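You operate a simulated robot arm through the tools that you are given. There is no shell and no other tool. Be economical: measure what you need, move in short steps, check, and stop when the job is done.

You are at the controls of a simulated robot arm. One attempt, no reset.

## Task
Zero the counter, key in the repeat and count from the Thimbleoak card, and run the job.
Fine: the press ends on DONE; speed and power stay as they are.

The check looks at the end state, three seconds after you hand in, the way a careful person would. Anything else that was tipped, shoved, dropped, spilled or broken makes it a failure.

## Robot
A 7-joint arm with a two-finger parallel gripper on a trunk, on a base that drives. Base frame: it is fixed to the floor where the robot stands at the start and does not move with it; the origin is under the middle of the robot, x ahead of it, y to its left, z up. Readings come in m, rad, newtons and seconds.
With the tool pointing down near the work surface it reaches from about 0.4 to 0.76 m from the robot's upright axis, wherever it stands. Its first joint turns from -2.496 to 2.496 rad. Places, roughly: count key on the pale control panel [1.5, 2.6, 0.9]; green start button [1.6, 2.7, 0.9]; job card [1.25, 2.5, 1]; press display [1.4, 2.4, 0.9]; red power switch [1.6, 2.7, 0.9]; repeat key on the pale control panel [1.5, 2.6, 0.9]; speed knob on the pale control panel [1.5, 2.8, 0.9]; yellow reset button [1.5, 2.8, 0.9]. Payload 3 kg.
The tool frame sits at the grasp point between the pads (the TCP): z along the fingers, y along the line on which they close. The tips reach 0.03 m beyond it. Largest opening 0.11 m; finger width 0.02, thickness 0.01; the body of the gripper, 0.048 by 0.112 m, starts 0.055 m behind the TCP.
Orientation is that of the tool frame in the base frame, as a unit quaternion [w, x, y, z]. With the fingers straight down and closing along the base's y, the tool's x points along the base's -x, its y along +y and its z along -z.

## Interface
- The arm moves only by the tool arm_command. Its argument "increments" is one flat list of numbers, 7 for each row, row after row: the closure in counts, from 0 (fully open) to 255 (shut), then the shift along the tool's x, y, z in units of 50 mm (1.0 is 50 mm), then the turn, a rotation vector about the tool's x, y, z in units of 6 degrees (1.0 is 6 degrees). In form: [hand, dx, dy, dz, wx, wy, wz, hand, dx, dy, dz, wx, wy, wz, ...]. A call has 1 to 12 rows; each row shifts and turns the commanded pose from where the row before left it, along the tool's axes as they then stand. A call with a number of a shift or a turn outside -1 to 1 is refused whole. Rows are played at 5 a second. More than 0.05 m and 0.15 rad between two rows, or a gripper value outside its range, and nothing of the call is played. Where a pose cannot be reached the arm comes as near as it can. A force on the tool above 40 N (or 10 N above the force at the start of the call, whichever is more), or a blocked arm, ends the call early, and 0.2 s more pass. Each finger travels about 0.108 m/s and halts on what it meets, pressing with about 21 N; the grip force reading is that of the motor and also rises with nothing between the fingers. The clock runs only during rows and for 0.2 s after the last one: add rows that do not move to give the fingers time. The reply holds the time, the measured pose of the TCP, the force on the tool along the base axes, the opening and the grip force, in the units named above and with some noise, with the torque about the TCP (base axes, N m) and any sound that the robot's microphone picked up.
- Cameras (640 x 400 px; columns grow to the right, rows downward): "scene" is now at [0.1603, 0.0105, 1.7037]; the picture's right is [0.13, -0.99, 0.00], its down [-0.72, -0.09, -0.69] and it looks along [0.69, 0.09, -0.72] (base axes); focal length 266 px, centre (320, 200). "wrist" rides on the gripper at [0.072, 0.017, -0.103] in the tool frame; the picture's right is [-0.23, 0.97, 0.00], its down [-0.76, -0.18, -0.62] and it looks along [-0.61, -0.14, 0.78] (tool axes); focal length 222 px, centre (320, 200). There is no depth. A picture from a camera that has moved, and an enlarged one, comes with that camera's place and axes in the base frame and with its lens.
- get_image(camera): a new picture of that camera. It takes no simulated time.
- raise_lower(by): slides the trunk up (or, below 0, down) by that many m; the arm and the scene camera ride with it, the base frame stays. It gives what a move gives, with no picture.
- drive_base(legs): drives the robot by 1 to 6 legs, each [ahead, left, turn to the left] in m, m and rad, along the robot's own axes; the way and the turn of a leg run together, so that a leg with both is an arc; at most 1.5 m and 3.142 rad a leg. The arm and the cameras ride along, it lands a little off, and it stops where it bumps. It gives what a move gives.
- aim_head(pan, tilt): turns the head with the scene camera to pan (to the left, within 1.501 rad either way) and tilt (down, from -0.506 to 1.204), counted from straight ahead of the robot. It gives what a move gives.
- inspect(camera, box): a new picture of the part [left, top, right, bottom] of that camera's present view, enlarged. It takes no simulated time.
- sign_off(): hands the job in; it is judged then, once.

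Go step by step. Nothing tells you exact positions but the pictures and the camera data: compare them with the known pose of the tool, close in by small moves and look again before you grip or let go. The budget is 135 turns and 112 pictures, counting those below and the enlarged ones. Unless the task says otherwise, let go and move clear before handing in, and close with one line.

The tools are called after ">>>" as name(argument=value, ...) on one line, values as JSON. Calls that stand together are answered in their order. arm_command: Moves the arm, as the interface text tells. Its arguments: {"type":"object","properties":{"increments":{"type":"array","items":{"type":"number"}}},"required":["increments"]} The other tools are called the same way: raise_lower (by) slides the trunk up or down; drive_base (legs) drives the base; aim_head (pan, tilt) turns the head that bears the scene camera; get_image (camera) takes a picture; inspect (camera, box) takes an enlarged picture of a part of a camera's view; sign_off () hands the job in.

At the start:

```text
t: 0.0
position: [0.5971, 0.2123, 1.2012]
tcp_rot: [0.0, 0.0, 1.0, 0.001]
wrist_force: [0.1, -0.4, -0.2]
wrist_torque: [-0.01, -0.02, 0.01]
opening: 0.1101
finger_force: 0.0
trunk travel left (down, up): [-0.825, 0.065]
robot x, y, heading: [0.0008, -0.0022, 0.002]
head pan, tilt: [0.129, 0.806]
```

scene: 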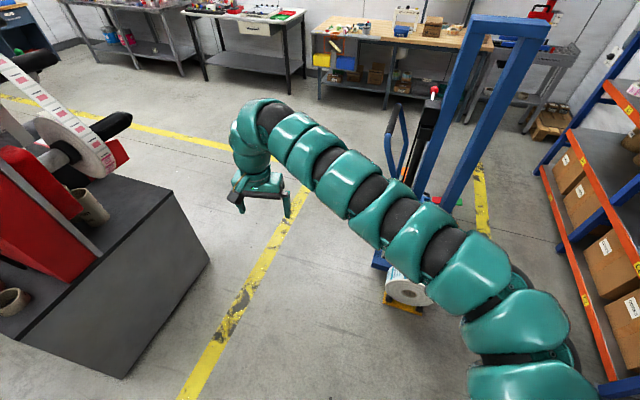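
wrist: 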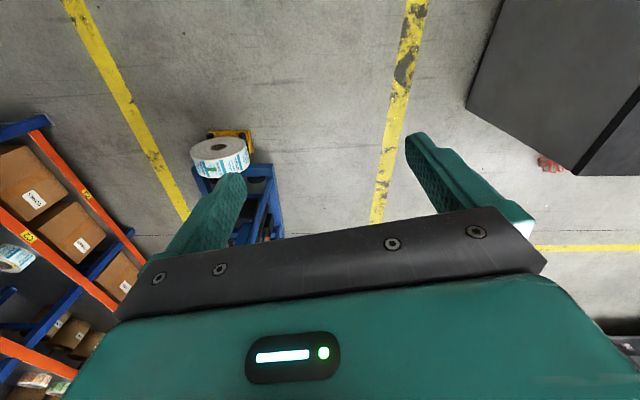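

The machine on the left of the scene is probably the press; I turn the head towards about [1.5, 2.6] to look at it.

>>> aim_head(pan=1.05, tilt=0.4)

>>> get_image(camera="scene")

```text
t: 1.2
position: [0.5966, 0.212, 1.2006]
tcp_rot: [0.0, 0.0, 1.0, 0.0]
wrist_force: [-0.3, 0.1, 0.7]
wrist_torque: [0.0, -0.03, -0.01]
opening: 0.1104
finger_force: 0.1
trunk travel left (down, up): [-0.825, 0.065]
robot x, y, heading: [-0.0028, 0.003, -0.001]
head pan, tilt: [1.051, 0.4]
```

```text
109 pictures are left
camera scene: at [0.1267, 0.0804, 1.7393], right [0.87, -0.5, 0.0], down [-0.19, -0.34, -0.92], along [0.46, 0.8, -0.39], focal length 266 px, centre (320, 200)
```

scene: 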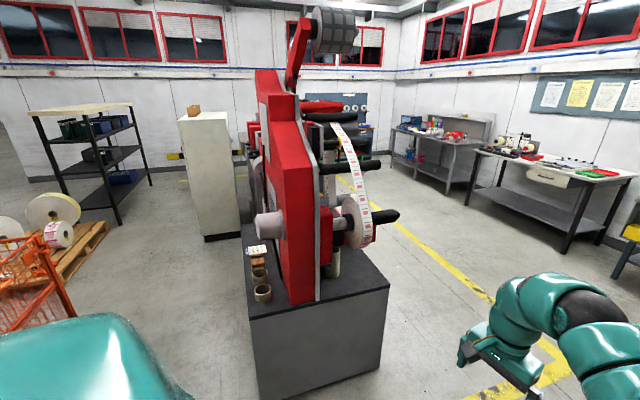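

The press is the red machine ahead-left; I enlarge it to find the panel, display and card.

>>> inspect(camera="scene", box=[220, 60, 420, 310])

```text
1.60 times, centred on (320, 185) of scene
camera zoom: at [0.1267, 0.0804, 1.7393], right [0.87, -0.5, 0.0], down [-0.19, -0.34, -0.92], along [0.46, 0.8, -0.39], focal length 426 px, centre (320, 224)
```

zoom: 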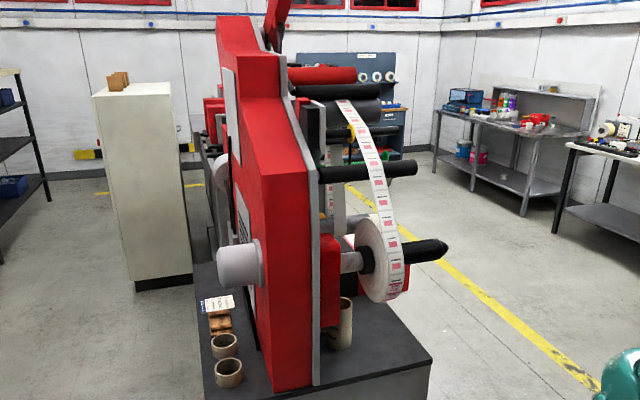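

The card side and panel are hidden behind the press; I take the free lane between the press and the blue stacker to see its right side.

>>> drive_base(legs=[[0, 0.33, 0], [1.2, 0, 0]])

>>> aim_head(pan=1.4, tilt=0.4)

>>> get_image(camera="scene")

```text
t: 9.1
position: [1.8088, 0.5367, 1.1998]
tcp_rot: [0.0, 0.003, 1.0, 0.0]
wrist_force: [0.1, 0.3, 0.6]
wrist_torque: [-0.02, 0.0, -0.02]
opening: 0.11
finger_force: 0.1
trunk travel left (down, up): [-0.825, 0.065]
robot x, y, heading: [1.2126, 0.3244, -0.006]
head pan, tilt: [1.051, 0.4]
```

```text
t: 10.0
position: [1.8081, 0.5365, 1.2004]
tcp_rot: [0.001, 0.003, 1.0, -0.001]
wrist_force: [0.9, -0.8, -0.2]
wrist_torque: [0.0, 0.01, 0.01]
opening: 0.1098
finger_force: 0.0
trunk travel left (down, up): [-0.825, 0.065]
robot x, y, heading: [1.2108, 0.3278, -0.0]
head pan, tilt: [1.4, 0.4]
```

```text
107 pictures are left
camera scene: at [1.3073, 0.4174, 1.7394], right [0.98, -0.18, 0.0], down [-0.07, -0.38, -0.92], along [0.16, 0.91, -0.39], focal length 266 px, centre (320, 200)
```

scene: 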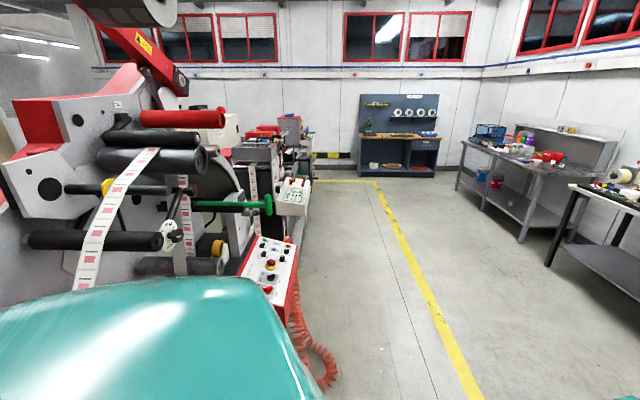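

I see a sloping pale panel near (268,262) and a further box at (293,196); I enlarge them.

>>> inspect(camera="scene", box=[200, 160, 328, 310])

>>> inspect(camera="scene", box=[230, 230, 310, 280])

```text
2.67 times, centred on (264, 235) of scene
camera zoom: at [1.3073, 0.4174, 1.7394], right [0.98, -0.18, 0.0], down [-0.07, -0.38, -0.92], along [0.16, 0.91, -0.39], focal length 711 px, centre (469, 107)
```

zoom: 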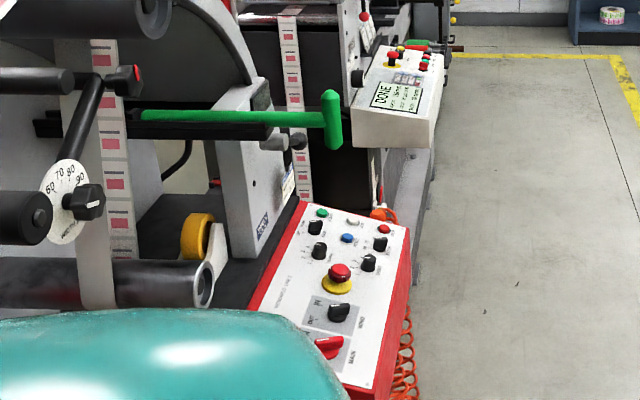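

```text
8.00 times, centred on (270, 255) of scene
camera zoom: at [1.3073, 0.4174, 1.7394], right [0.98, -0.18, 0.0], down [-0.07, -0.38, -0.92], along [0.16, 0.91, -0.39], focal length 2132 px, centre (720, -240)
```

zoom: 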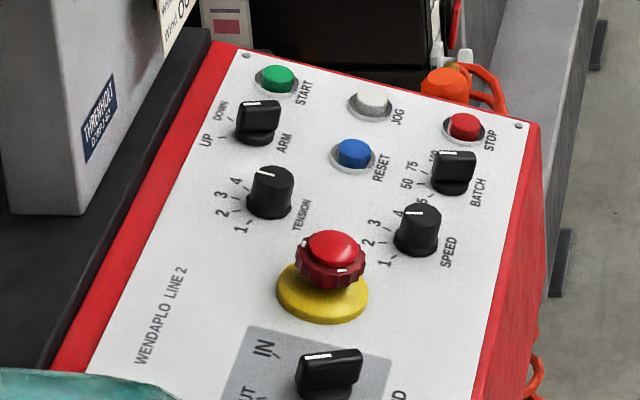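

The far box (~[1.45, 2.5, 0.9]) with the display matches the given places; the nearer "Line 2" panel is a different one. I enlarge the far box.

>>> inspect(camera="scene", box=[260, 165, 324, 225])

```text
6.67 times, centred on (292, 195) of scene
camera zoom: at [1.3073, 0.4174, 1.7394], right [0.98, -0.18, 0.0], down [-0.07, -0.38, -0.92], along [0.16, 0.91, -0.39], focal length 1776 px, centre (507, 233)
```

zoom: 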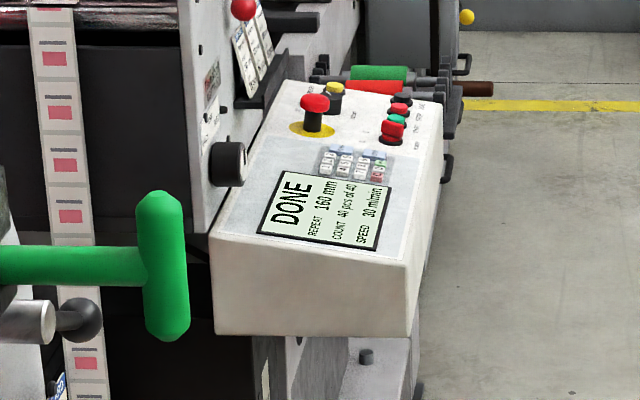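

The display reads DONE, repeat 160, count 40 of 40, speed 30; its text is upright for someone standing at its +x side. I drive round by the free aisle and turn to face it from x≈2.6.

>>> drive_base(legs=[[1.4, 0, 0], [0, 1.1, 0], [0, 1.15, 0], [0, 0, 3.14]])

>>> aim_head(pan=0.0, tilt=0.6)

>>> get_image(camera="scene")

```text
t: 35.0
position: [2.0369, 2.3348, 1.2016]
tcp_rot: [0.0, 1.0, 0.0, 0.0]
wrist_force: [1.2, 0.0, -0.8]
wrist_torque: [-0.03, 0.01, -0.01]
opening: 0.1101
finger_force: 0.0
trunk travel left (down, up): [-0.825, 0.065]
robot x, y, heading: [2.6331, 2.546, -3.143]
head pan, tilt: [1.4, 0.4]
```

```text
t: 36.5
position: [2.0363, 2.3355, 1.1998]
tcp_rot: [0.0, 1.0, -0.001, 0.0]
wrist_force: [0.7, 0.0, 0.4]
wrist_torque: [0.02, -0.02, 0.01]
opening: 0.11
finger_force: 0.0
trunk travel left (down, up): [-0.825, 0.065]
robot x, y, heading: [2.6331, 2.5483, -3.138]
head pan, tilt: [0.0, 0.6]
```

```text
103 pictures are left
camera scene: at [2.4648, 2.5485, 1.7211], right [0.0, 1.0, 0.0], down [0.56, 0.0, -0.83], along [-0.83, 0.0, -0.56], focal length 266 px, centre (320, 200)
```

scene: 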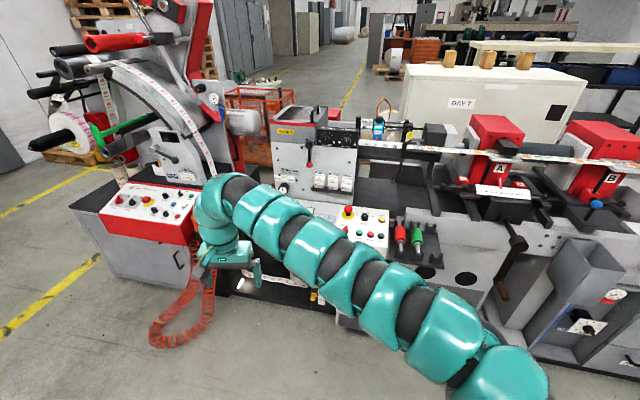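

I now face the press; the control box is partly hidden behind the arm near (360,225). I enlarge that area and the cards at (325,180).

>>> inspect(camera="scene", box=[270, 150, 430, 260])

>>> inspect(camera="scene", box=[300, 165, 364, 205])

```text
3.64 times, centred on (350, 205) of scene
camera zoom: at [2.4648, 2.5485, 1.7211], right [0.0, 1.0, 0.0], down [0.56, 0.0, -0.83], along [-0.83, 0.0, -0.56], focal length 969 px, centre (211, 182)
```

zoom: 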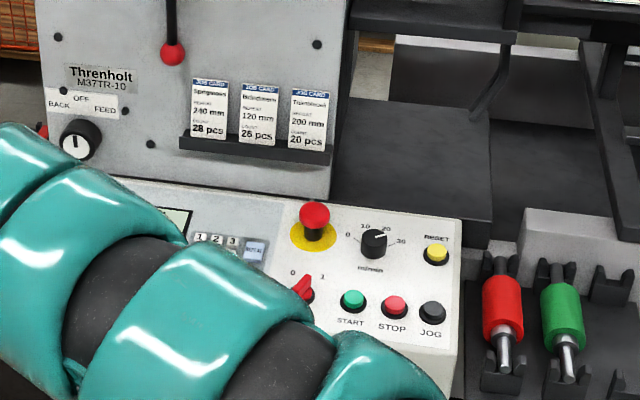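

```text
10.00 times, centred on (332, 185) of scene
camera zoom: at [2.4648, 2.5485, 1.7211], right [0.0, 1.0, 0.0], down [0.56, 0.0, -0.83], along [-0.83, 0.0, -0.56], focal length 2665 px, centre (200, 350)
```

zoom: 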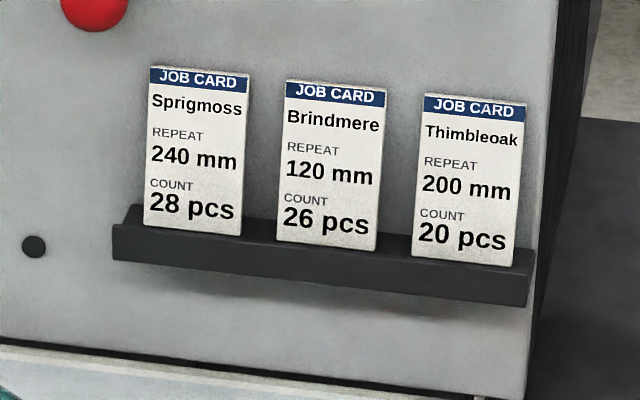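

The Thimbleoak card says REPEAT 200 mm, COUNT 20 pcs. Next I drive nearer so the panel is within reach, and look with both cameras.

>>> drive_base(legs=[[0.5, 0, 0]])

>>> get_image(camera="wrist")

>>> get_image(camera="scene")

```text
t: 39.5
position: [1.5392, 2.3276, 1.1997]
tcp_rot: [0.0, 1.0, 0.005, 0.001]
wrist_force: [-0.6, 0.3, 0.5]
wrist_torque: [0.02, -0.01, -0.01]
opening: 0.1101
finger_force: 0.0
trunk travel left (down, up): [-0.825, 0.065]
robot x, y, heading: [2.137, 2.546, -3.126]
head pan, tilt: [0.0, 0.6]
```

```text
100 pictures are left
camera wrist: at [1.6119, 2.3111, 1.304], right [-0.22, -0.98, 0.0], down [-0.76, 0.17, 0.62], along [-0.61, 0.14, -0.78], focal length 222 px, centre (320, 200)
```

wrist: 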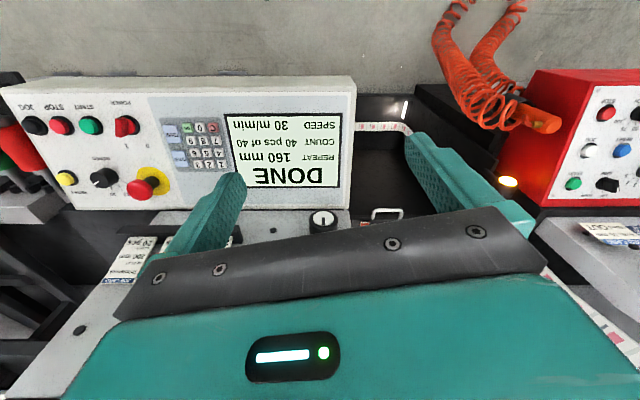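

```text
99 pictures are left
camera scene: at [1.9662, 2.5443, 1.7211], right [-0.01, 1.0, 0.0], down [0.57, 0.01, -0.82], along [-0.82, -0.01, -0.57], focal length 266 px, centre (320, 200)
```

scene: 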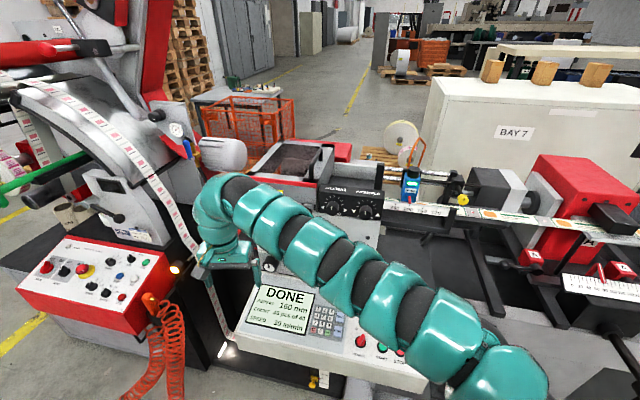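

The wrist camera sees the panel (upside down). I enlarge keypad and panel to read the layout.

>>> inspect(camera="wrist", box=[150, 100, 350, 225])

>>> inspect(camera="wrist", box=[150, 115, 246, 175])

>>> inspect(camera="scene", box=[230, 270, 430, 395])

```text
3.20 times, centred on (250, 162) of wrist
camera zoom: at [1.6119, 2.3111, 1.304], right [-0.22, -0.98, 0.0], down [-0.76, 0.17, 0.62], along [-0.61, 0.14, -0.78], focal length 711 px, centre (544, 320)
```

zoom: 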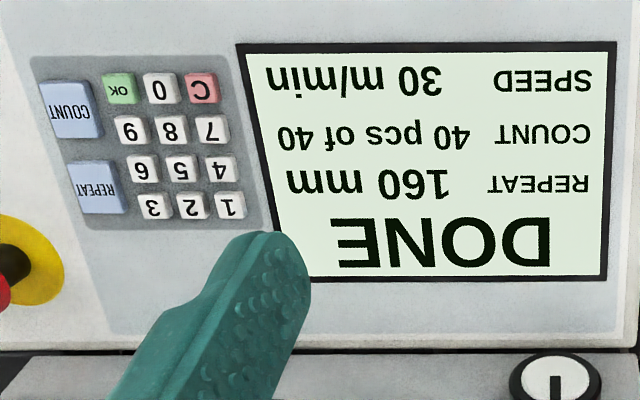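

```text
6.67 times, centred on (198, 145) of wrist
camera zoom: at [1.6119, 2.3111, 1.304], right [-0.22, -0.98, 0.0], down [-0.76, 0.17, 0.62], along [-0.61, 0.14, -0.78], focal length 1481 px, centre (1133, 567)
```

zoom: 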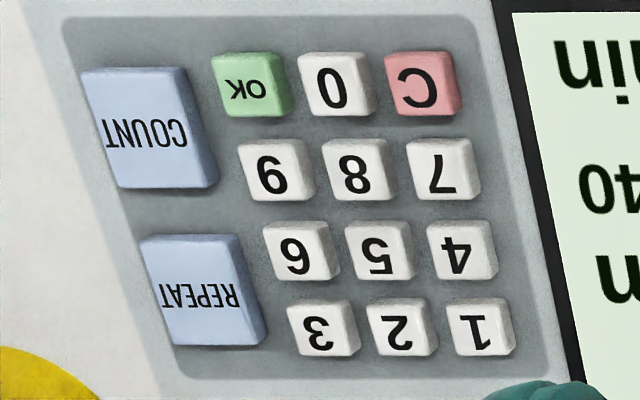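

```text
3.20 times, centred on (330, 332) of scene
camera zoom: at [1.9662, 2.5443, 1.7211], right [-0.01, 1.0, 0.0], down [0.57, 0.01, -0.82], along [-0.82, -0.01, -0.57], focal length 853 px, centre (288, -224)
```

zoom: 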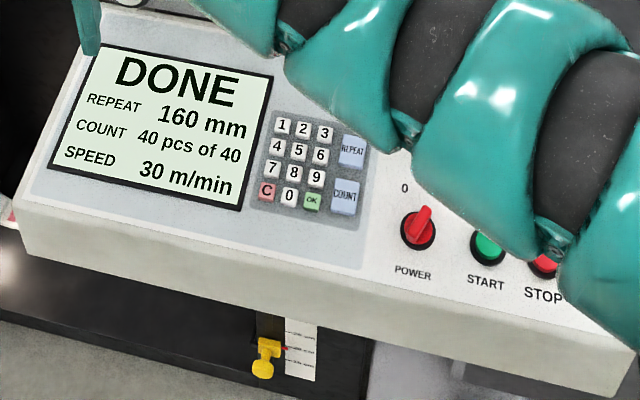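

Triangulating both views gives key "5" at about [1.483, 2.548, 0.944], key pitch about 21 mm, and the panel sloping about 13° and yawed about 14°. I close the fingers, move over the keypad and align the tool with it.

>>> arm_command(increments=[255, -0.04, -0.7, 0.48, 0, 0, 0, 255, -0.04, -0.7, 0.48, 0, 0, 0, 255, -0.04, -0.7, 0.48, 0, 0, 0, 255, -0.04, -0.7, 0.48, 0, 0, 0, 255, -0.04, -0.7, 0.48, 0, 0, 0, 255, -0.04, -0.7, 0.48, 0, 0, 0, 255, 0, 0, 0, 0, 0, 0.8, 255, 0, 0, 0, 0, 0, 0.8, 255, 0, 0, 0, 0, 0, 0.8, 255, 0, 0, 0, 0, -1, 0, 255, 0, 0, 0, 0, -1, 0, 255, 0, 0, 0, 0, -1, 0])

>>> get_image(camera="wrist")

>>> get_image(camera="scene")

```text
t: 42.1
position: [1.5349, 2.3648, 1.1725]
tcp_rot: [0.0, 0.993, -0.12, 0.0]
wrist_force: [0.2, 0.1, -0.4]
wrist_torque: [0.0, 0.0, -0.01]
opening: 0.0002
finger_force: 21.1
out of reach, approached as far as the arm can: row 2, 3, 4, 5, 6, 8, 10, 11, 12
trunk travel left (down, up): [-0.825, 0.065]
robot x, y, heading: [2.1375, 2.5473, -3.127]
head pan, tilt: [0.0, 0.6]
```

```text
95 pictures are left
camera wrist: at [1.6003, 2.3312, 1.2769], right [-0.45, -0.89, 0.0], down [-0.7, 0.35, 0.62], along [-0.56, 0.28, -0.78], focal length 222 px, centre (320, 200)
```

wrist: 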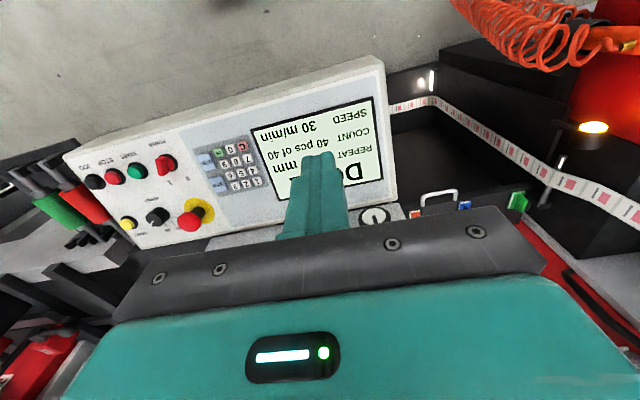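

```text
94 pictures are left
camera scene: at [1.967, 2.5443, 1.7211], right [-0.01, 1.0, 0.0], down [0.56, 0.01, -0.82], along [-0.82, -0.01, -0.57], focal length 266 px, centre (320, 200)
```

scene: 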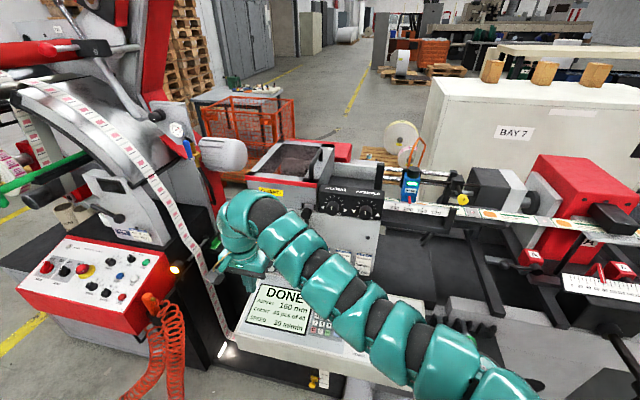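

The arm stopped near the start, as though at a joint limit. I test single directions to learn which one is blocked.

>>> arm_command(increments=[255, 0, -0.6, 0, 0, 0, 0])

>>> arm_command(increments=[255, 0, 0, 0.4, 0, 0, 0])

>>> arm_command(increments=[255, 0, 0, -0.6, 0, 0, 0])

>>> arm_command(increments=[255, 0.6, 0, 0, 0, 0, 0])

```text
t: 42.5
position: [1.5355, 2.3648, 1.1733]
tcp_rot: [0.0, 0.993, -0.12, 0.0]
wrist_force: [0.9, 0.5, 0.0]
wrist_torque: [0.0, -0.01, 0.01]
opening: 0.0001
finger_force: 21.4
out of reach, approached as far as the arm can: row 1
trunk travel left (down, up): [-0.825, 0.065]
robot x, y, heading: [2.1349, 2.5461, -3.131]
head pan, tilt: [0.0, 0.6]
```

```text
t: 42.9
position: [1.5363, 2.3639, 1.1523]
tcp_rot: [0.0, 0.993, -0.12, 0.0]
wrist_force: [0.6, -0.4, 0.7]
wrist_torque: [-0.02, 0.0, -0.02]
opening: 0.0002
finger_force: 20.7
trunk travel left (down, up): [-0.825, 0.065]
robot x, y, heading: [2.1335, 2.543, -3.132]
head pan, tilt: [0.0, 0.6]
```

```text
t: 43.3
position: [1.5349, 2.3639, 1.1824]
tcp_rot: [0.0, 0.993, -0.12, 0.0]
wrist_force: [-0.8, -0.1, 0.2]
wrist_torque: [-0.03, 0.02, 0.02]
opening: 0.0
finger_force: 21.0
trunk travel left (down, up): [-0.825, 0.065]
robot x, y, heading: [2.1356, 2.5469, -3.13]
head pan, tilt: [0.0, 0.6]
```

```text
t: 43.7
position: [1.5439, 2.3604, 1.1809]
tcp_rot: [0.0, 0.993, -0.121, 0.0]
wrist_force: [0.4, 0.4, -0.7]
wrist_torque: [0.01, 0.01, 0.02]
opening: 0.0
finger_force: 20.9
out of reach, approached as far as the arm can: row 1
trunk travel left (down, up): [-0.825, 0.065]
robot x, y, heading: [2.1364, 2.5475, -3.136]
head pan, tilt: [0.0, 0.6]
```

Vertical motion is free, inward motion is blocked at this height. I go lower and test sideways and inward again.

>>> arm_command(increments=[255, 0, 0, 0.9, 0, 0, 0, 255, 0, 0, 0.9, 0, 0, 0, 255, 0, -0.6, 0, 0, 0, 0])

>>> arm_command(increments=[255, 0.5, 0, 0, 0, 0, 0])

>>> arm_command(increments=[255, -0.5, 0, 0, 0, 0, 0, 255, 0, -0.6, 0, 0, 0, 0])

```text
t: 44.5
position: [1.5337, 2.3902, 1.0776]
tcp_rot: [0.0, 0.993, -0.12, 0.001]
wrist_force: [0.4, 0.1, 0.2]
wrist_torque: [-0.06, -0.03, -0.04]
opening: 0.0
finger_force: 21.3
out of reach, approached as far as the arm can: row 1, 3
trunk travel left (down, up): [-0.825, 0.065]
robot x, y, heading: [2.1314, 2.5466, -3.131]
head pan, tilt: [0.0, 0.6]
```

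```text
t: 44.9
position: [1.5458, 2.3748, 1.073]
tcp_rot: [-0.001, 0.993, -0.121, 0.001]
wrist_force: [-0.1, 0.0, -0.4]
wrist_torque: [-0.02, 0.04, -0.01]
opening: 0.0
finger_force: 21.0
out of reach, approached as far as the arm can: row 1
trunk travel left (down, up): [-0.825, 0.065]
robot x, y, heading: [2.1352, 2.5472, -3.128]
head pan, tilt: [0.0, 0.6]
```

```text
t: 45.5
position: [1.5256, 2.4094, 1.0711]
tcp_rot: [0.001, 0.993, -0.12, 0.0]
wrist_force: [0.1, -0.6, 0.0]
wrist_torque: [-0.01, 0.06, -0.01]
opening: 0.0
finger_force: 21.0
out of reach, approached as far as the arm can: row 2
trunk travel left (down, up): [-0.825, 0.065]
robot x, y, heading: [2.1331, 2.5447, -3.137]
head pan, tilt: [0.0, 0.6]
```

The tool seems limited to at least about 0.62 m radius at this height, so I back the base by 0.1 m and shift a bit towards +y (robot's right).

>>> drive_base(legs=[[-0.1, -0.06, 0]])

>>> arm_command(increments=[255, 0, 0, 0, 0, -0.8, 0, 255, 0, 0, 0, 0, -0.8, 0, 255, 0, 0, 0, 0, -0.8, 0, 255, -0.8, 0, 0, 0, 0, 0, 255, -0.8, 0, 0, 0, 0, 0])

```text
t: 46.7
position: [1.6233, 2.4697, 1.0713]
tcp_rot: [0.0, 0.993, -0.121, 0.0]
wrist_force: [1.1, 0.5, -0.2]
wrist_torque: [0.01, 0.01, 0.02]
opening: 0.0
finger_force: 21.6
trunk travel left (down, up): [-0.825, 0.065]
robot x, y, heading: [2.2318, 2.6056, -3.134]
head pan, tilt: [0.0, 0.6]
```

```text
t: 47.9
position: [1.5474, 2.4886, 1.0907]
tcp_rot: [-0.015, 0.985, -0.12, -0.124]
wrist_force: [-0.7, 0.0, 0.4]
wrist_torque: [0.01, 0.02, 0.03]
opening: 0.0
finger_force: 20.5
trunk travel left (down, up): [-0.825, 0.065]
robot x, y, heading: [2.2345, 2.6109, -3.132]
head pan, tilt: [0.0, 0.6]
```

Good: the tool now tilts with the panel and moves freely. I look with both cameras.

>>> get_image(camera="wrist")

>>> get_image(camera="scene")

```text
93 pictures are left
camera wrist: at [1.6354, 2.4488, 1.1729], right [-0.45, -0.89, 0.06], down [-0.52, 0.31, 0.79], along [-0.72, 0.33, -0.61], focal length 222 px, centre (320, 200)
```

wrist: 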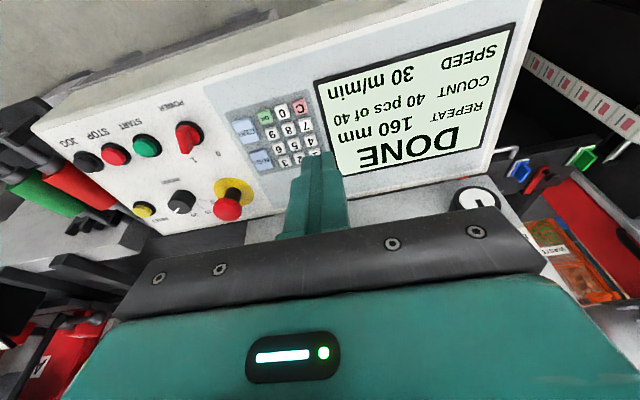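

```text
92 pictures are left
camera scene: at [2.0643, 2.6055, 1.7211], right [-0.01, 1.0, 0.0], down [0.57, 0.01, -0.82], along [-0.82, -0.01, -0.57], focal length 266 px, centre (320, 200)
```

scene: 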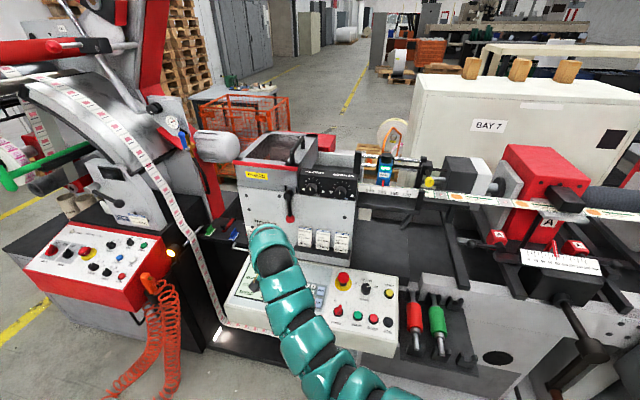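

The tool is parallel to the panel, tips about 13 cm above it. I enlarge the wrist view for precise pixel positions of keys and buttons.

>>> inspect(camera="wrist", box=[220, 85, 340, 185])

>>> inspect(camera="wrist", box=[60, 90, 260, 240])

>>> inspect(camera="scene", box=[300, 260, 430, 345])

```text
4.00 times, centred on (280, 135) of wrist
camera zoom: at [1.6354, 2.4488, 1.1729], right [-0.45, -0.89, 0.06], down [-0.52, 0.31, 0.79], along [-0.72, 0.33, -0.61], focal length 888 px, centre (480, 460)
```

zoom: 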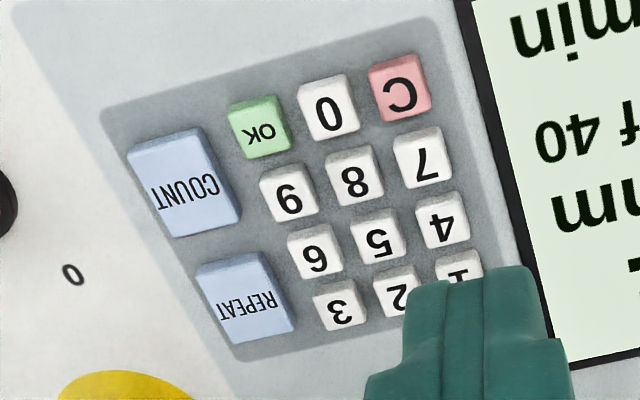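

```text
2.67 times, centred on (160, 165) of wrist
camera zoom: at [1.6354, 2.4488, 1.1729], right [-0.45, -0.89, 0.06], down [-0.52, 0.31, 0.79], along [-0.72, 0.33, -0.61], focal length 592 px, centre (747, 293)
```

zoom: 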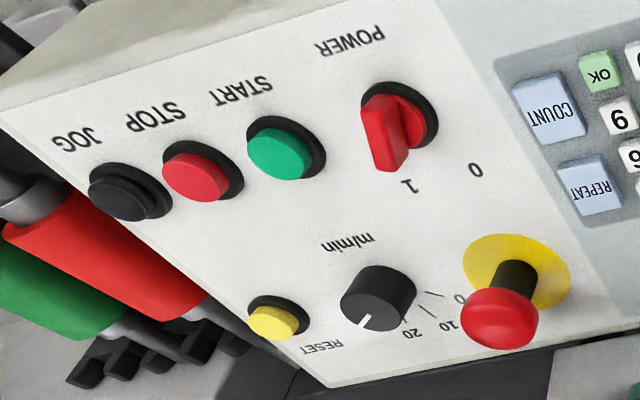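

```text
4.71 times, centred on (365, 302) of scene
camera zoom: at [2.0643, 2.6055, 1.7211], right [-0.01, 1.0, 0.0], down [0.57, 0.01, -0.82], along [-0.82, -0.01, -0.57], focal length 1254 px, centre (108, -282)
```

zoom: 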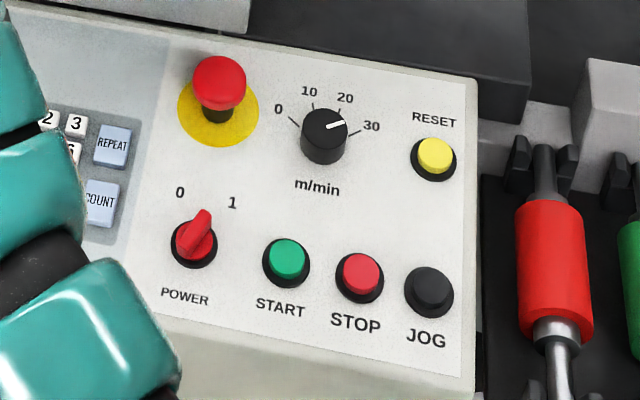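

RESET is the yellow button at about [1.495, 2.83, 0.95], and the power switch is at 1. I move above RESET at the present height, and look again.

>>> arm_command(increments=[255, -0.15, -0.86, 0, 0, 0, 0, 255, -0.15, -0.86, 0, 0, 0, 0, 255, -0.15, -0.86, 0, 0, 0, 0, 255, -0.15, -0.86, 0, 0, 0, 0, 255, -0.15, -0.86, 0, 0, 0, 0, 255, -0.15, -0.86, 0, 0, 0, 0, 255, -0.15, -0.86, 0, 0, 0, 0])

>>> get_image(camera="wrist")

>>> get_image(camera="scene")

```text
t: 49.5
position: [1.5687, 2.7946, 1.1038]
tcp_rot: [-0.015, 0.985, -0.119, -0.124]
wrist_force: [-0.2, 0.8, 0.2]
wrist_torque: [-0.01, 0.02, 0.04]
opening: 0.0002
finger_force: 21.0
trunk travel left (down, up): [-0.825, 0.065]
robot x, y, heading: [2.2342, 2.6093, -3.133]
head pan, tilt: [0.0, 0.6]
```

```text
88 pictures are left
camera wrist: at [1.6571, 2.7547, 1.185], right [-0.45, -0.89, 0.06], down [-0.52, 0.31, 0.79], along [-0.73, 0.32, -0.61], focal length 222 px, centre (320, 200)
```

wrist: 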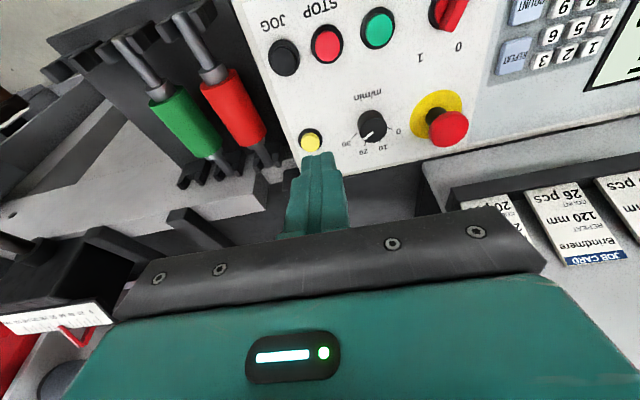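

```text
87 pictures are left
camera scene: at [2.0646, 2.6068, 1.7211], right [-0.01, 1.0, 0.0], down [0.57, 0.0, -0.82], along [-0.82, -0.01, -0.57], focal length 266 px, centre (320, 200)
```

scene: 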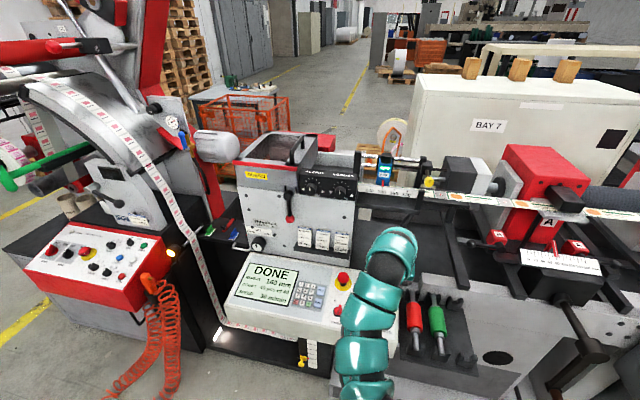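

Two wrist views place the yellow cap 0.041 m in −x, 0.020 m in −y and 0.173 m along z in the tool frame. I close in to about 3 cm above it.

>>> arm_command(increments=[255, -0.27, -0.133, 0.733, 0, 0, 0, 255, -0.27, -0.133, 0.733, 0, 0, 0, 255, -0.27, -0.133, 0.733, 0, 0, 0, 255, 0, 0, 0, 0, 0, 0])

>>> get_image(camera="wrist")

```text
t: 50.5
position: [1.51, 2.8291, 1.0078]
tcp_rot: [-0.015, 0.985, -0.121, -0.124]
wrist_force: [-0.1, 0.1, -0.4]
wrist_torque: [0.01, -0.03, 0.02]
opening: 0.0
finger_force: 21.0
trunk travel left (down, up): [-0.825, 0.065]
robot x, y, heading: [2.2317, 2.6075, -3.136]
head pan, tilt: [0.0, 0.6]
```

```text
86 pictures are left
camera wrist: at [1.598, 2.7893, 1.0898], right [-0.45, -0.89, 0.06], down [-0.52, 0.31, 0.79], along [-0.72, 0.33, -0.61], focal length 222 px, centre (320, 200)
```

wrist: 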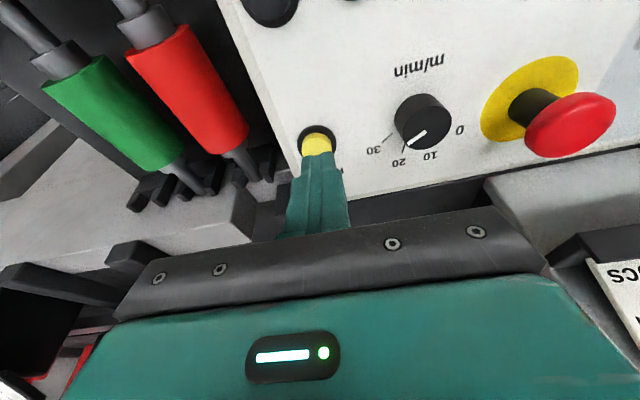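

The tip is aligned with the cap. I press gently in small steps, watching force and sound.

>>> arm_command(increments=[255, 0, 0.0, 0.5, 0, 0, 0, 255, 0, 0, 0.1, 0, 0, 0, 255, 0, 0, 0.06, 0, 0, 0, 255, 0, 0, 0, 0, 0, 0])

>>> get_image(camera="wrist")

```text
t: 51.5
position: [1.5017, 2.8301, 0.9742]
tcp_rot: [-0.016, 0.985, -0.121, -0.124]
wrist_force: [0.2, 0.4, 3.5]
wrist_torque: [0.06, 0.02, 0.0]
opening: 0.0
finger_force: 21.2
trunk travel left (down, up): [-0.825, 0.065]
robot x, y, heading: [2.2331, 2.6093, -3.132]
head pan, tilt: [0.0, 0.6]
heard: click
```

```text
85 pictures are left
camera wrist: at [1.5905, 2.7907, 1.0573], right [-0.45, -0.89, 0.06], down [-0.52, 0.31, 0.79], along [-0.73, 0.32, -0.61], focal length 222 px, centre (320, 200)
```

wrist: 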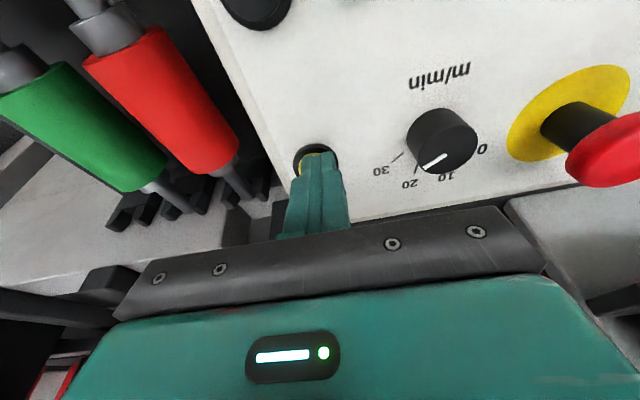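

A click at 3.5 N. I back off and check the display.

>>> arm_command(increments=[255, 0, 0, -0.8, 0, 0, 0, 255, 0, 0, -0.8, 0, 0, 0, 255, 0, 0, -0.8, 0, 0, 0])

>>> inspect(camera="scene", box=[220, 250, 348, 330])

```text
t: 52.3
position: [1.5327, 2.8203, 1.0912]
tcp_rot: [-0.015, 0.985, -0.119, -0.125]
wrist_force: [1.0, 0.3, 0.0]
wrist_torque: [0.02, 0.04, 0.01]
opening: 0.0
finger_force: 21.1
trunk travel left (down, up): [-0.825, 0.065]
robot x, y, heading: [2.2335, 2.6089, -3.128]
head pan, tilt: [0.0, 0.6]
```

```text
5.00 times, centred on (284, 290) of scene
camera zoom: at [2.0656, 2.6046, 1.7212], right [-0.01, 1.0, 0.0], down [0.56, 0.01, -0.83], along [-0.83, -0.01, -0.56], focal length 1332 px, centre (500, -250)
```

zoom: 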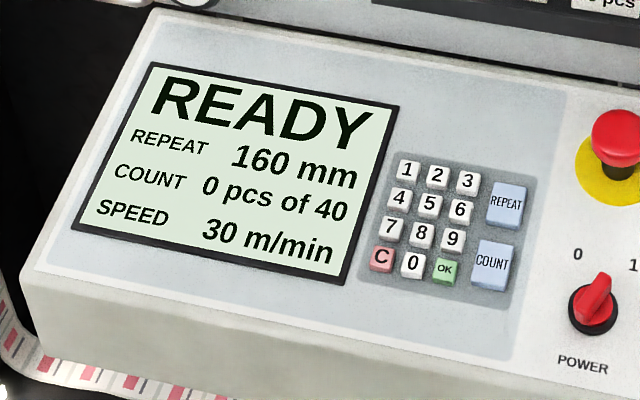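

The counter is zeroed: READY, 0 of 40. Next I move over the REPEAT key and look.

>>> arm_command(increments=[255, 0.244, 0.914, 0, 0, 0, 0, 255, 0.244, 0.914, 0, 0, 0, 0, 255, 0.244, 0.914, 0, 0, 0, 0, 255, 0.244, 0.914, 0, 0, 0, 0, 255, 0.244, 0.914, 0, 0, 0, 0, 255, 0, 0, 0, 0, 0, 0])

>>> inspect(camera="wrist", box=[240, 30, 400, 190])

```text
t: 53.7
position: [1.5328, 2.5881, 1.0771]
tcp_rot: [-0.015, 0.985, -0.12, -0.124]
wrist_force: [-0.2, 0.4, 0.2]
wrist_torque: [-0.03, 0.0, 0.0]
opening: 0.0
finger_force: 21.2
trunk travel left (down, up): [-0.825, 0.065]
robot x, y, heading: [2.2325, 2.6124, -3.131]
head pan, tilt: [0.0, 0.6]
```

```text
2.50 times, centred on (320, 110) of wrist
camera zoom: at [1.6217, 2.5488, 1.1595], right [-0.45, -0.89, 0.06], down [-0.52, 0.31, 0.79], along [-0.73, 0.33, -0.61], focal length 555 px, centre (320, 425)
```

zoom: 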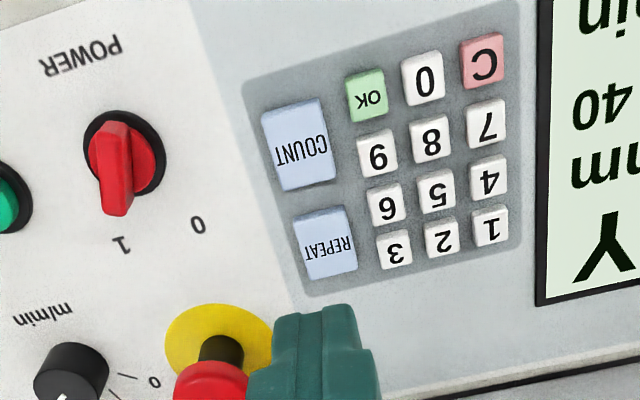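

From two wrist views the keys form a grid aligned with the tool (rows 21 mm, columns 22 mm), with REPEAT 20 mm in −x from here. I descend to about 1.5 cm above it and look.

>>> arm_command(increments=[255, -0.135, 0, 0.66, 0, 0, 0, 255, -0.135, 0, 0.66, 0, 0, 0, 255, -0.135, 0, 0.66, 0, 0, 0, 255, 0, 0, 0, 0, 0, 0])

>>> inspect(camera="wrist", box=[220, 40, 420, 190])

```text
t: 54.7
position: [1.4923, 2.5979, 0.9863]
tcp_rot: [-0.015, 0.985, -0.12, -0.124]
wrist_force: [0.0, -0.8, 0.7]
wrist_torque: [0.04, 0.09, 0.0]
opening: 0.0
finger_force: 21.4
trunk travel left (down, up): [-0.825, 0.065]
robot x, y, heading: [2.2366, 2.6089, -3.134]
head pan, tilt: [0.0, 0.6]
```

```text
2.67 times, centred on (320, 115) of wrist
camera zoom: at [1.5811, 2.5588, 1.0682], right [-0.45, -0.89, 0.06], down [-0.52, 0.31, 0.79], along [-0.73, 0.33, -0.61], focal length 592 px, centre (320, 427)
```

zoom: 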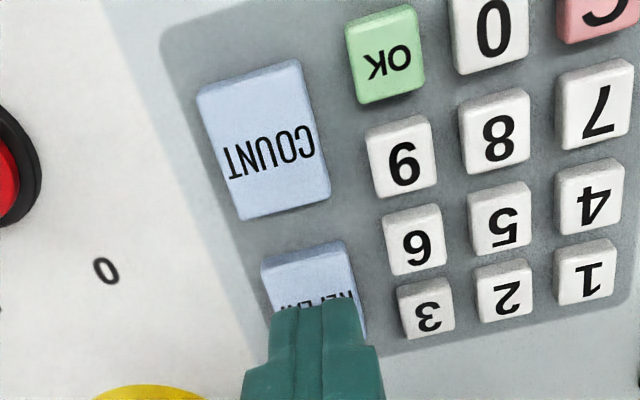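

The tip is over REPEAT, and the three views agree on a key grid relative to this pose: 2 (−12, +51 mm), 0 (+50, +50), OK (+51, +28), COUNT (+41, −3). I press REPEAT in small steps and return.

>>> arm_command(increments=[255, 0, 0, 0.34, 0, 0, 0, 255, 0, 0, 0.06, 0, 0, 0, 255, 0, 0, 0.06, 0, 0, 0, 255, 0, 0, 0, 0, 0, 0])

```text
t: 55.7
position: [1.4865, 2.5993, 0.9644]
tcp_rot: [-0.015, 0.985, -0.12, -0.125]
wrist_force: [2.8, 0.0, 6.6]
wrist_torque: [-0.01, -0.08, -0.04]
opening: 0.0002
finger_force: 21.0
trunk travel left (down, up): [-0.825, 0.065]
robot x, y, heading: [2.2325, 2.6081, -3.132]
head pan, tilt: [0.0, 0.6]
heard: click
```

A click. I return to the hover height and check the display.

>>> arm_command(increments=[255, 0, 0, -0.46, 0, 0, 0, 255, 0, 0, 0, 0, 0, 0])

>>> inspect(camera="scene", box=[220, 250, 348, 330])

```text
t: 56.3
position: [1.4921, 2.597, 0.9862]
tcp_rot: [-0.016, 0.985, -0.119, -0.125]
wrist_force: [-0.3, -0.5, 0.5]
wrist_torque: [-0.01, -0.02, 0.0]
opening: 0.0
finger_force: 20.9
trunk travel left (down, up): [-0.825, 0.065]
robot x, y, heading: [2.2318, 2.6049, -3.132]
head pan, tilt: [0.0, 0.6]
```

```text
5.00 times, centred on (284, 290) of scene
camera zoom: at [2.0639, 2.6059, 1.721], right [-0.01, 1.0, 0.0], down [0.57, 0.0, -0.82], along [-0.82, -0.01, -0.57], focal length 1332 px, centre (500, -250)
```

zoom: 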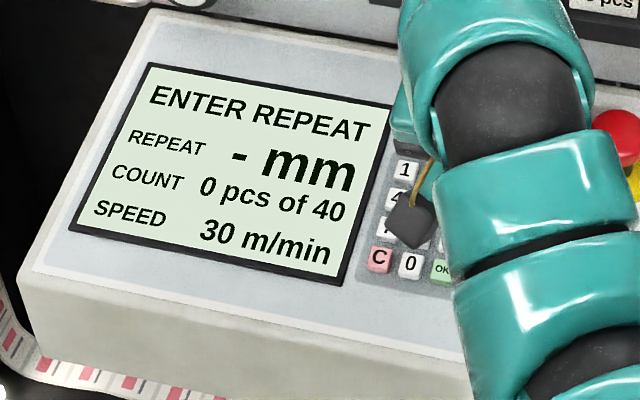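

ENTER REPEAT is showing. I move above key 2 and look before pressing.

>>> arm_command(increments=[255, -0.118, 0.506, 0, 0, 0, 0, 255, -0.118, 0.506, 0, 0, 0, 0, 255, 0, 0, 0, 0, 0, 0])

>>> inspect(camera="wrist", box=[240, 70, 400, 190])

```text
t: 57.1
position: [1.4695, 2.551, 0.9882]
tcp_rot: [-0.014, 0.985, -0.12, -0.123]
wrist_force: [0.1, -0.7, -0.7]
wrist_torque: [0.01, 0.02, 0.0]
opening: 0.0002
finger_force: 21.1
trunk travel left (down, up): [-0.825, 0.065]
robot x, y, heading: [2.2332, 2.6043, -3.133]
head pan, tilt: [0.0, 0.6]
```

```text
3.33 times, centred on (320, 130) of wrist
camera zoom: at [1.557, 2.5116, 1.0709], right [-0.45, -0.89, 0.06], down [-0.52, 0.31, 0.79], along [-0.72, 0.33, -0.61], focal length 740 px, centre (320, 433)
```

zoom: 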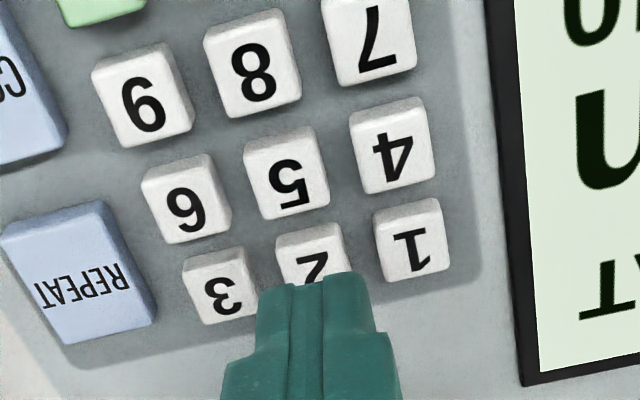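

Key 2 lies right under the tip (midway between 1 and 3). I press it and return.

>>> arm_command(increments=[255, 0, 0, 0.34, 0, 0, 0, 255, 0, 0, 0.06, 0, 0, 0, 255, 0, 0, 0.06, 0, 0, 0, 255, 0, 0, 0, 0, 0, 0])

>>> arm_command(increments=[255, 0, 0, -0.46, 0, 0, 0, 255, 0, 0, 0, 0, 0, 0])

>>> inspect(camera="scene", box=[220, 250, 348, 330])

```text
t: 58.1
position: [1.4625, 2.5512, 0.9667]
tcp_rot: [-0.015, 0.985, -0.119, -0.125]
wrist_force: [-0.3, 0.2, 5.2]
wrist_torque: [-0.04, 0.0, -0.03]
opening: 0.0002
finger_force: 20.8
trunk travel left (down, up): [-0.825, 0.065]
robot x, y, heading: [2.2361, 2.6062, -3.134]
head pan, tilt: [0.0, 0.6]
heard: click
```

```text
t: 58.7
position: [1.4669, 2.5501, 0.9864]
tcp_rot: [-0.016, 0.985, -0.121, -0.123]
wrist_force: [0.0, -0.8, 1.1]
wrist_torque: [0.03, 0.01, 0.02]
opening: 0.0001
finger_force: 21.1
trunk travel left (down, up): [-0.825, 0.065]
robot x, y, heading: [2.2302, 2.6088, -3.132]
head pan, tilt: [0.0, 0.6]
```

```text
5.00 times, centred on (284, 290) of scene
camera zoom: at [2.064, 2.6057, 1.721], right [-0.01, 1.0, 0.0], down [0.57, 0.01, -0.82], along [-0.82, -0.01, -0.57], focal length 1332 px, centre (500, -250)
```

zoom: 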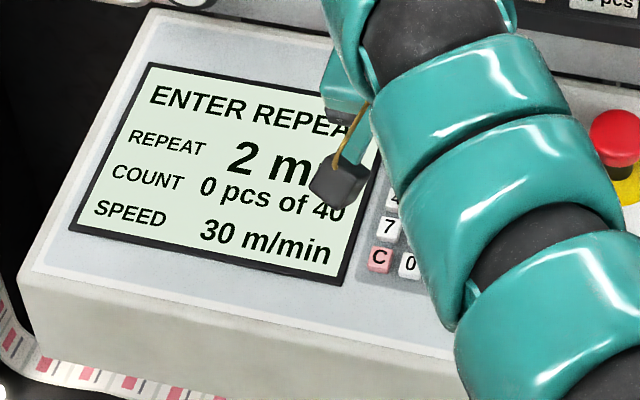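

"2" entered. I move to key 0, 62 mm in +x, and check.

>>> arm_command(increments=[255, 0.62, 0, 0, 0, 0, 0, 255, 0.62, 0, 0, 0, 0, 0, 255, 0, 0, 0, 0, 0, 0])

>>> inspect(camera="wrist", box=[240, 70, 400, 190])

```text
t: 59.5
position: [1.5267, 2.5361, 0.9719]
tcp_rot: [-0.016, 0.985, -0.12, -0.123]
wrist_force: [0.6, 0.2, -0.7]
wrist_torque: [-0.02, -0.01, 0.0]
opening: 0.0
finger_force: 20.6
trunk travel left (down, up): [-0.825, 0.065]
robot x, y, heading: [2.2307, 2.602, -3.133]
head pan, tilt: [0.0, 0.6]
```

```text
3.33 times, centred on (320, 130) of wrist
camera zoom: at [1.6147, 2.4975, 1.0544], right [-0.45, -0.89, 0.06], down [-0.52, 0.31, 0.79], along [-0.72, 0.33, -0.61], focal length 740 px, centre (320, 433)
```

zoom: 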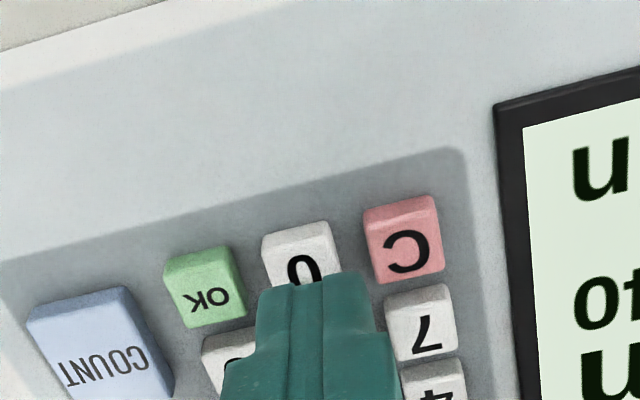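

Key 0 is centred but about 3 mm to one side; I correct by 2.5 mm in −y, press and return to the hover.

>>> arm_command(increments=[255, 0, -0.05, 0, 0, 0, 0, 255, 0, 0, 0.34, 0, 0, 0, 255, 0, 0, 0.06, 0, 0, 0, 255, 0, 0, 0.06, 0, 0, 0, 255, 0, 0, 0, 0, 0, 0])

>>> arm_command(increments=[255, 0, 0, -0.46, 0, 0, 0, 255, 0, 0, 0, 0, 0, 0])

>>> inspect(camera="scene", box=[220, 250, 348, 330])

```text
t: 60.7
position: [1.5207, 2.5395, 0.9546]
tcp_rot: [-0.013, 0.984, -0.12, -0.129]
wrist_force: [-1.3, -2.4, 34.9]
wrist_torque: [-0.02, 0.19, 0.05]
opening: 0.0002
finger_force: 21.2
trunk travel left (down, up): [-0.825, 0.065]
robot x, y, heading: [2.2343, 2.6066, -3.132]
head pan, tilt: [0.0, 0.6]
heard: click, click
```

```text
t: 61.3
position: [1.5273, 2.5392, 0.971]
tcp_rot: [-0.015, 0.985, -0.12, -0.123]
wrist_force: [0.4, -0.1, -0.3]
wrist_torque: [0.01, -0.01, 0.0]
opening: 0.0002
finger_force: 21.1
trunk travel left (down, up): [-0.825, 0.065]
robot x, y, heading: [2.2351, 2.6058, -3.131]
head pan, tilt: [0.0, 0.6]
```

```text
5.00 times, centred on (284, 290) of scene
camera zoom: at [2.0642, 2.6056, 1.7209], right [-0.01, 1.0, 0.0], down [0.57, 0.01, -0.82], along [-0.82, -0.01, -0.57], focal length 1332 px, centre (500, -250)
```

zoom: 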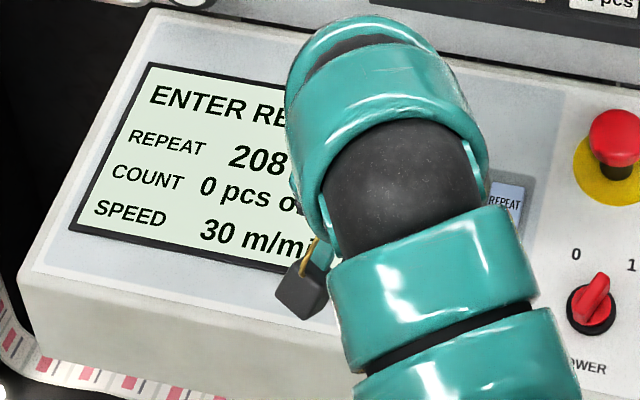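

It read "208": pressing too deep, the tip also caught the 8, since the bottom row is a little nearer than thought. I will press C with the tip shifted outward (+x, +y) where no neighbours lie, and more shallowly.

>>> arm_command(increments=[255, 0.1, 0.5, 0, 0, 0, 0, 255, 0, 0, 0, 0, 0, 0])

>>> inspect(camera="wrist", box=[240, 70, 400, 190])

```text
t: 61.9
position: [1.5259, 2.5146, 0.9723]
tcp_rot: [-0.015, 0.985, -0.121, -0.124]
wrist_force: [-0.7, 0.3, 0.2]
wrist_torque: [0.0, 0.05, -0.02]
opening: 0.0
finger_force: 20.7
trunk travel left (down, up): [-0.825, 0.065]
robot x, y, heading: [2.233, 2.6055, -3.132]
head pan, tilt: [0.0, 0.6]
```

```text
3.33 times, centred on (320, 130) of wrist
camera zoom: at [1.6142, 2.4748, 1.0541], right [-0.45, -0.89, 0.06], down [-0.52, 0.31, 0.79], along [-0.73, 0.33, -0.61], focal length 740 px, centre (320, 433)
```

zoom: 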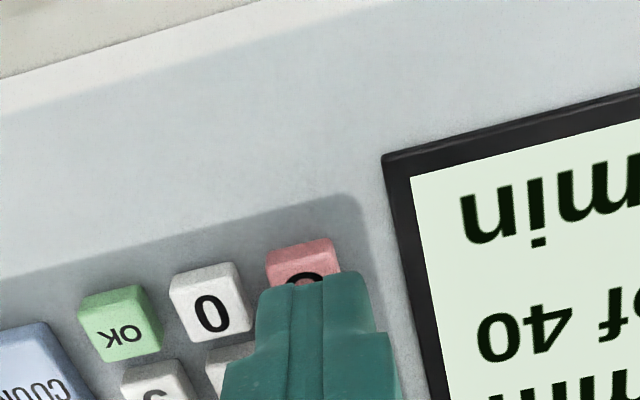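

The tip sits on C with a slight outward offset. I press shallowly.

>>> arm_command(increments=[255, 0.04, 0, 0.28, 0, 0, 0, 255, 0, 0, 0.06, 0, 0, 0, 255, 0, 0, 0.04, 0, 0, 0, 255, 0, 0, 0, 0, 0, 0])

```text
t: 62.9
position: [1.5246, 2.5128, 0.954]
tcp_rot: [-0.014, 0.985, -0.119, -0.126]
wrist_force: [7.7, -2.6, 12.7]
wrist_torque: [-0.04, -0.14, 0.02]
opening: 0.0002
finger_force: 21.2
trunk travel left (down, up): [-0.825, 0.065]
robot x, y, heading: [2.232, 2.6064, -3.13]
head pan, tilt: [0.0, 0.6]
heard: click
```

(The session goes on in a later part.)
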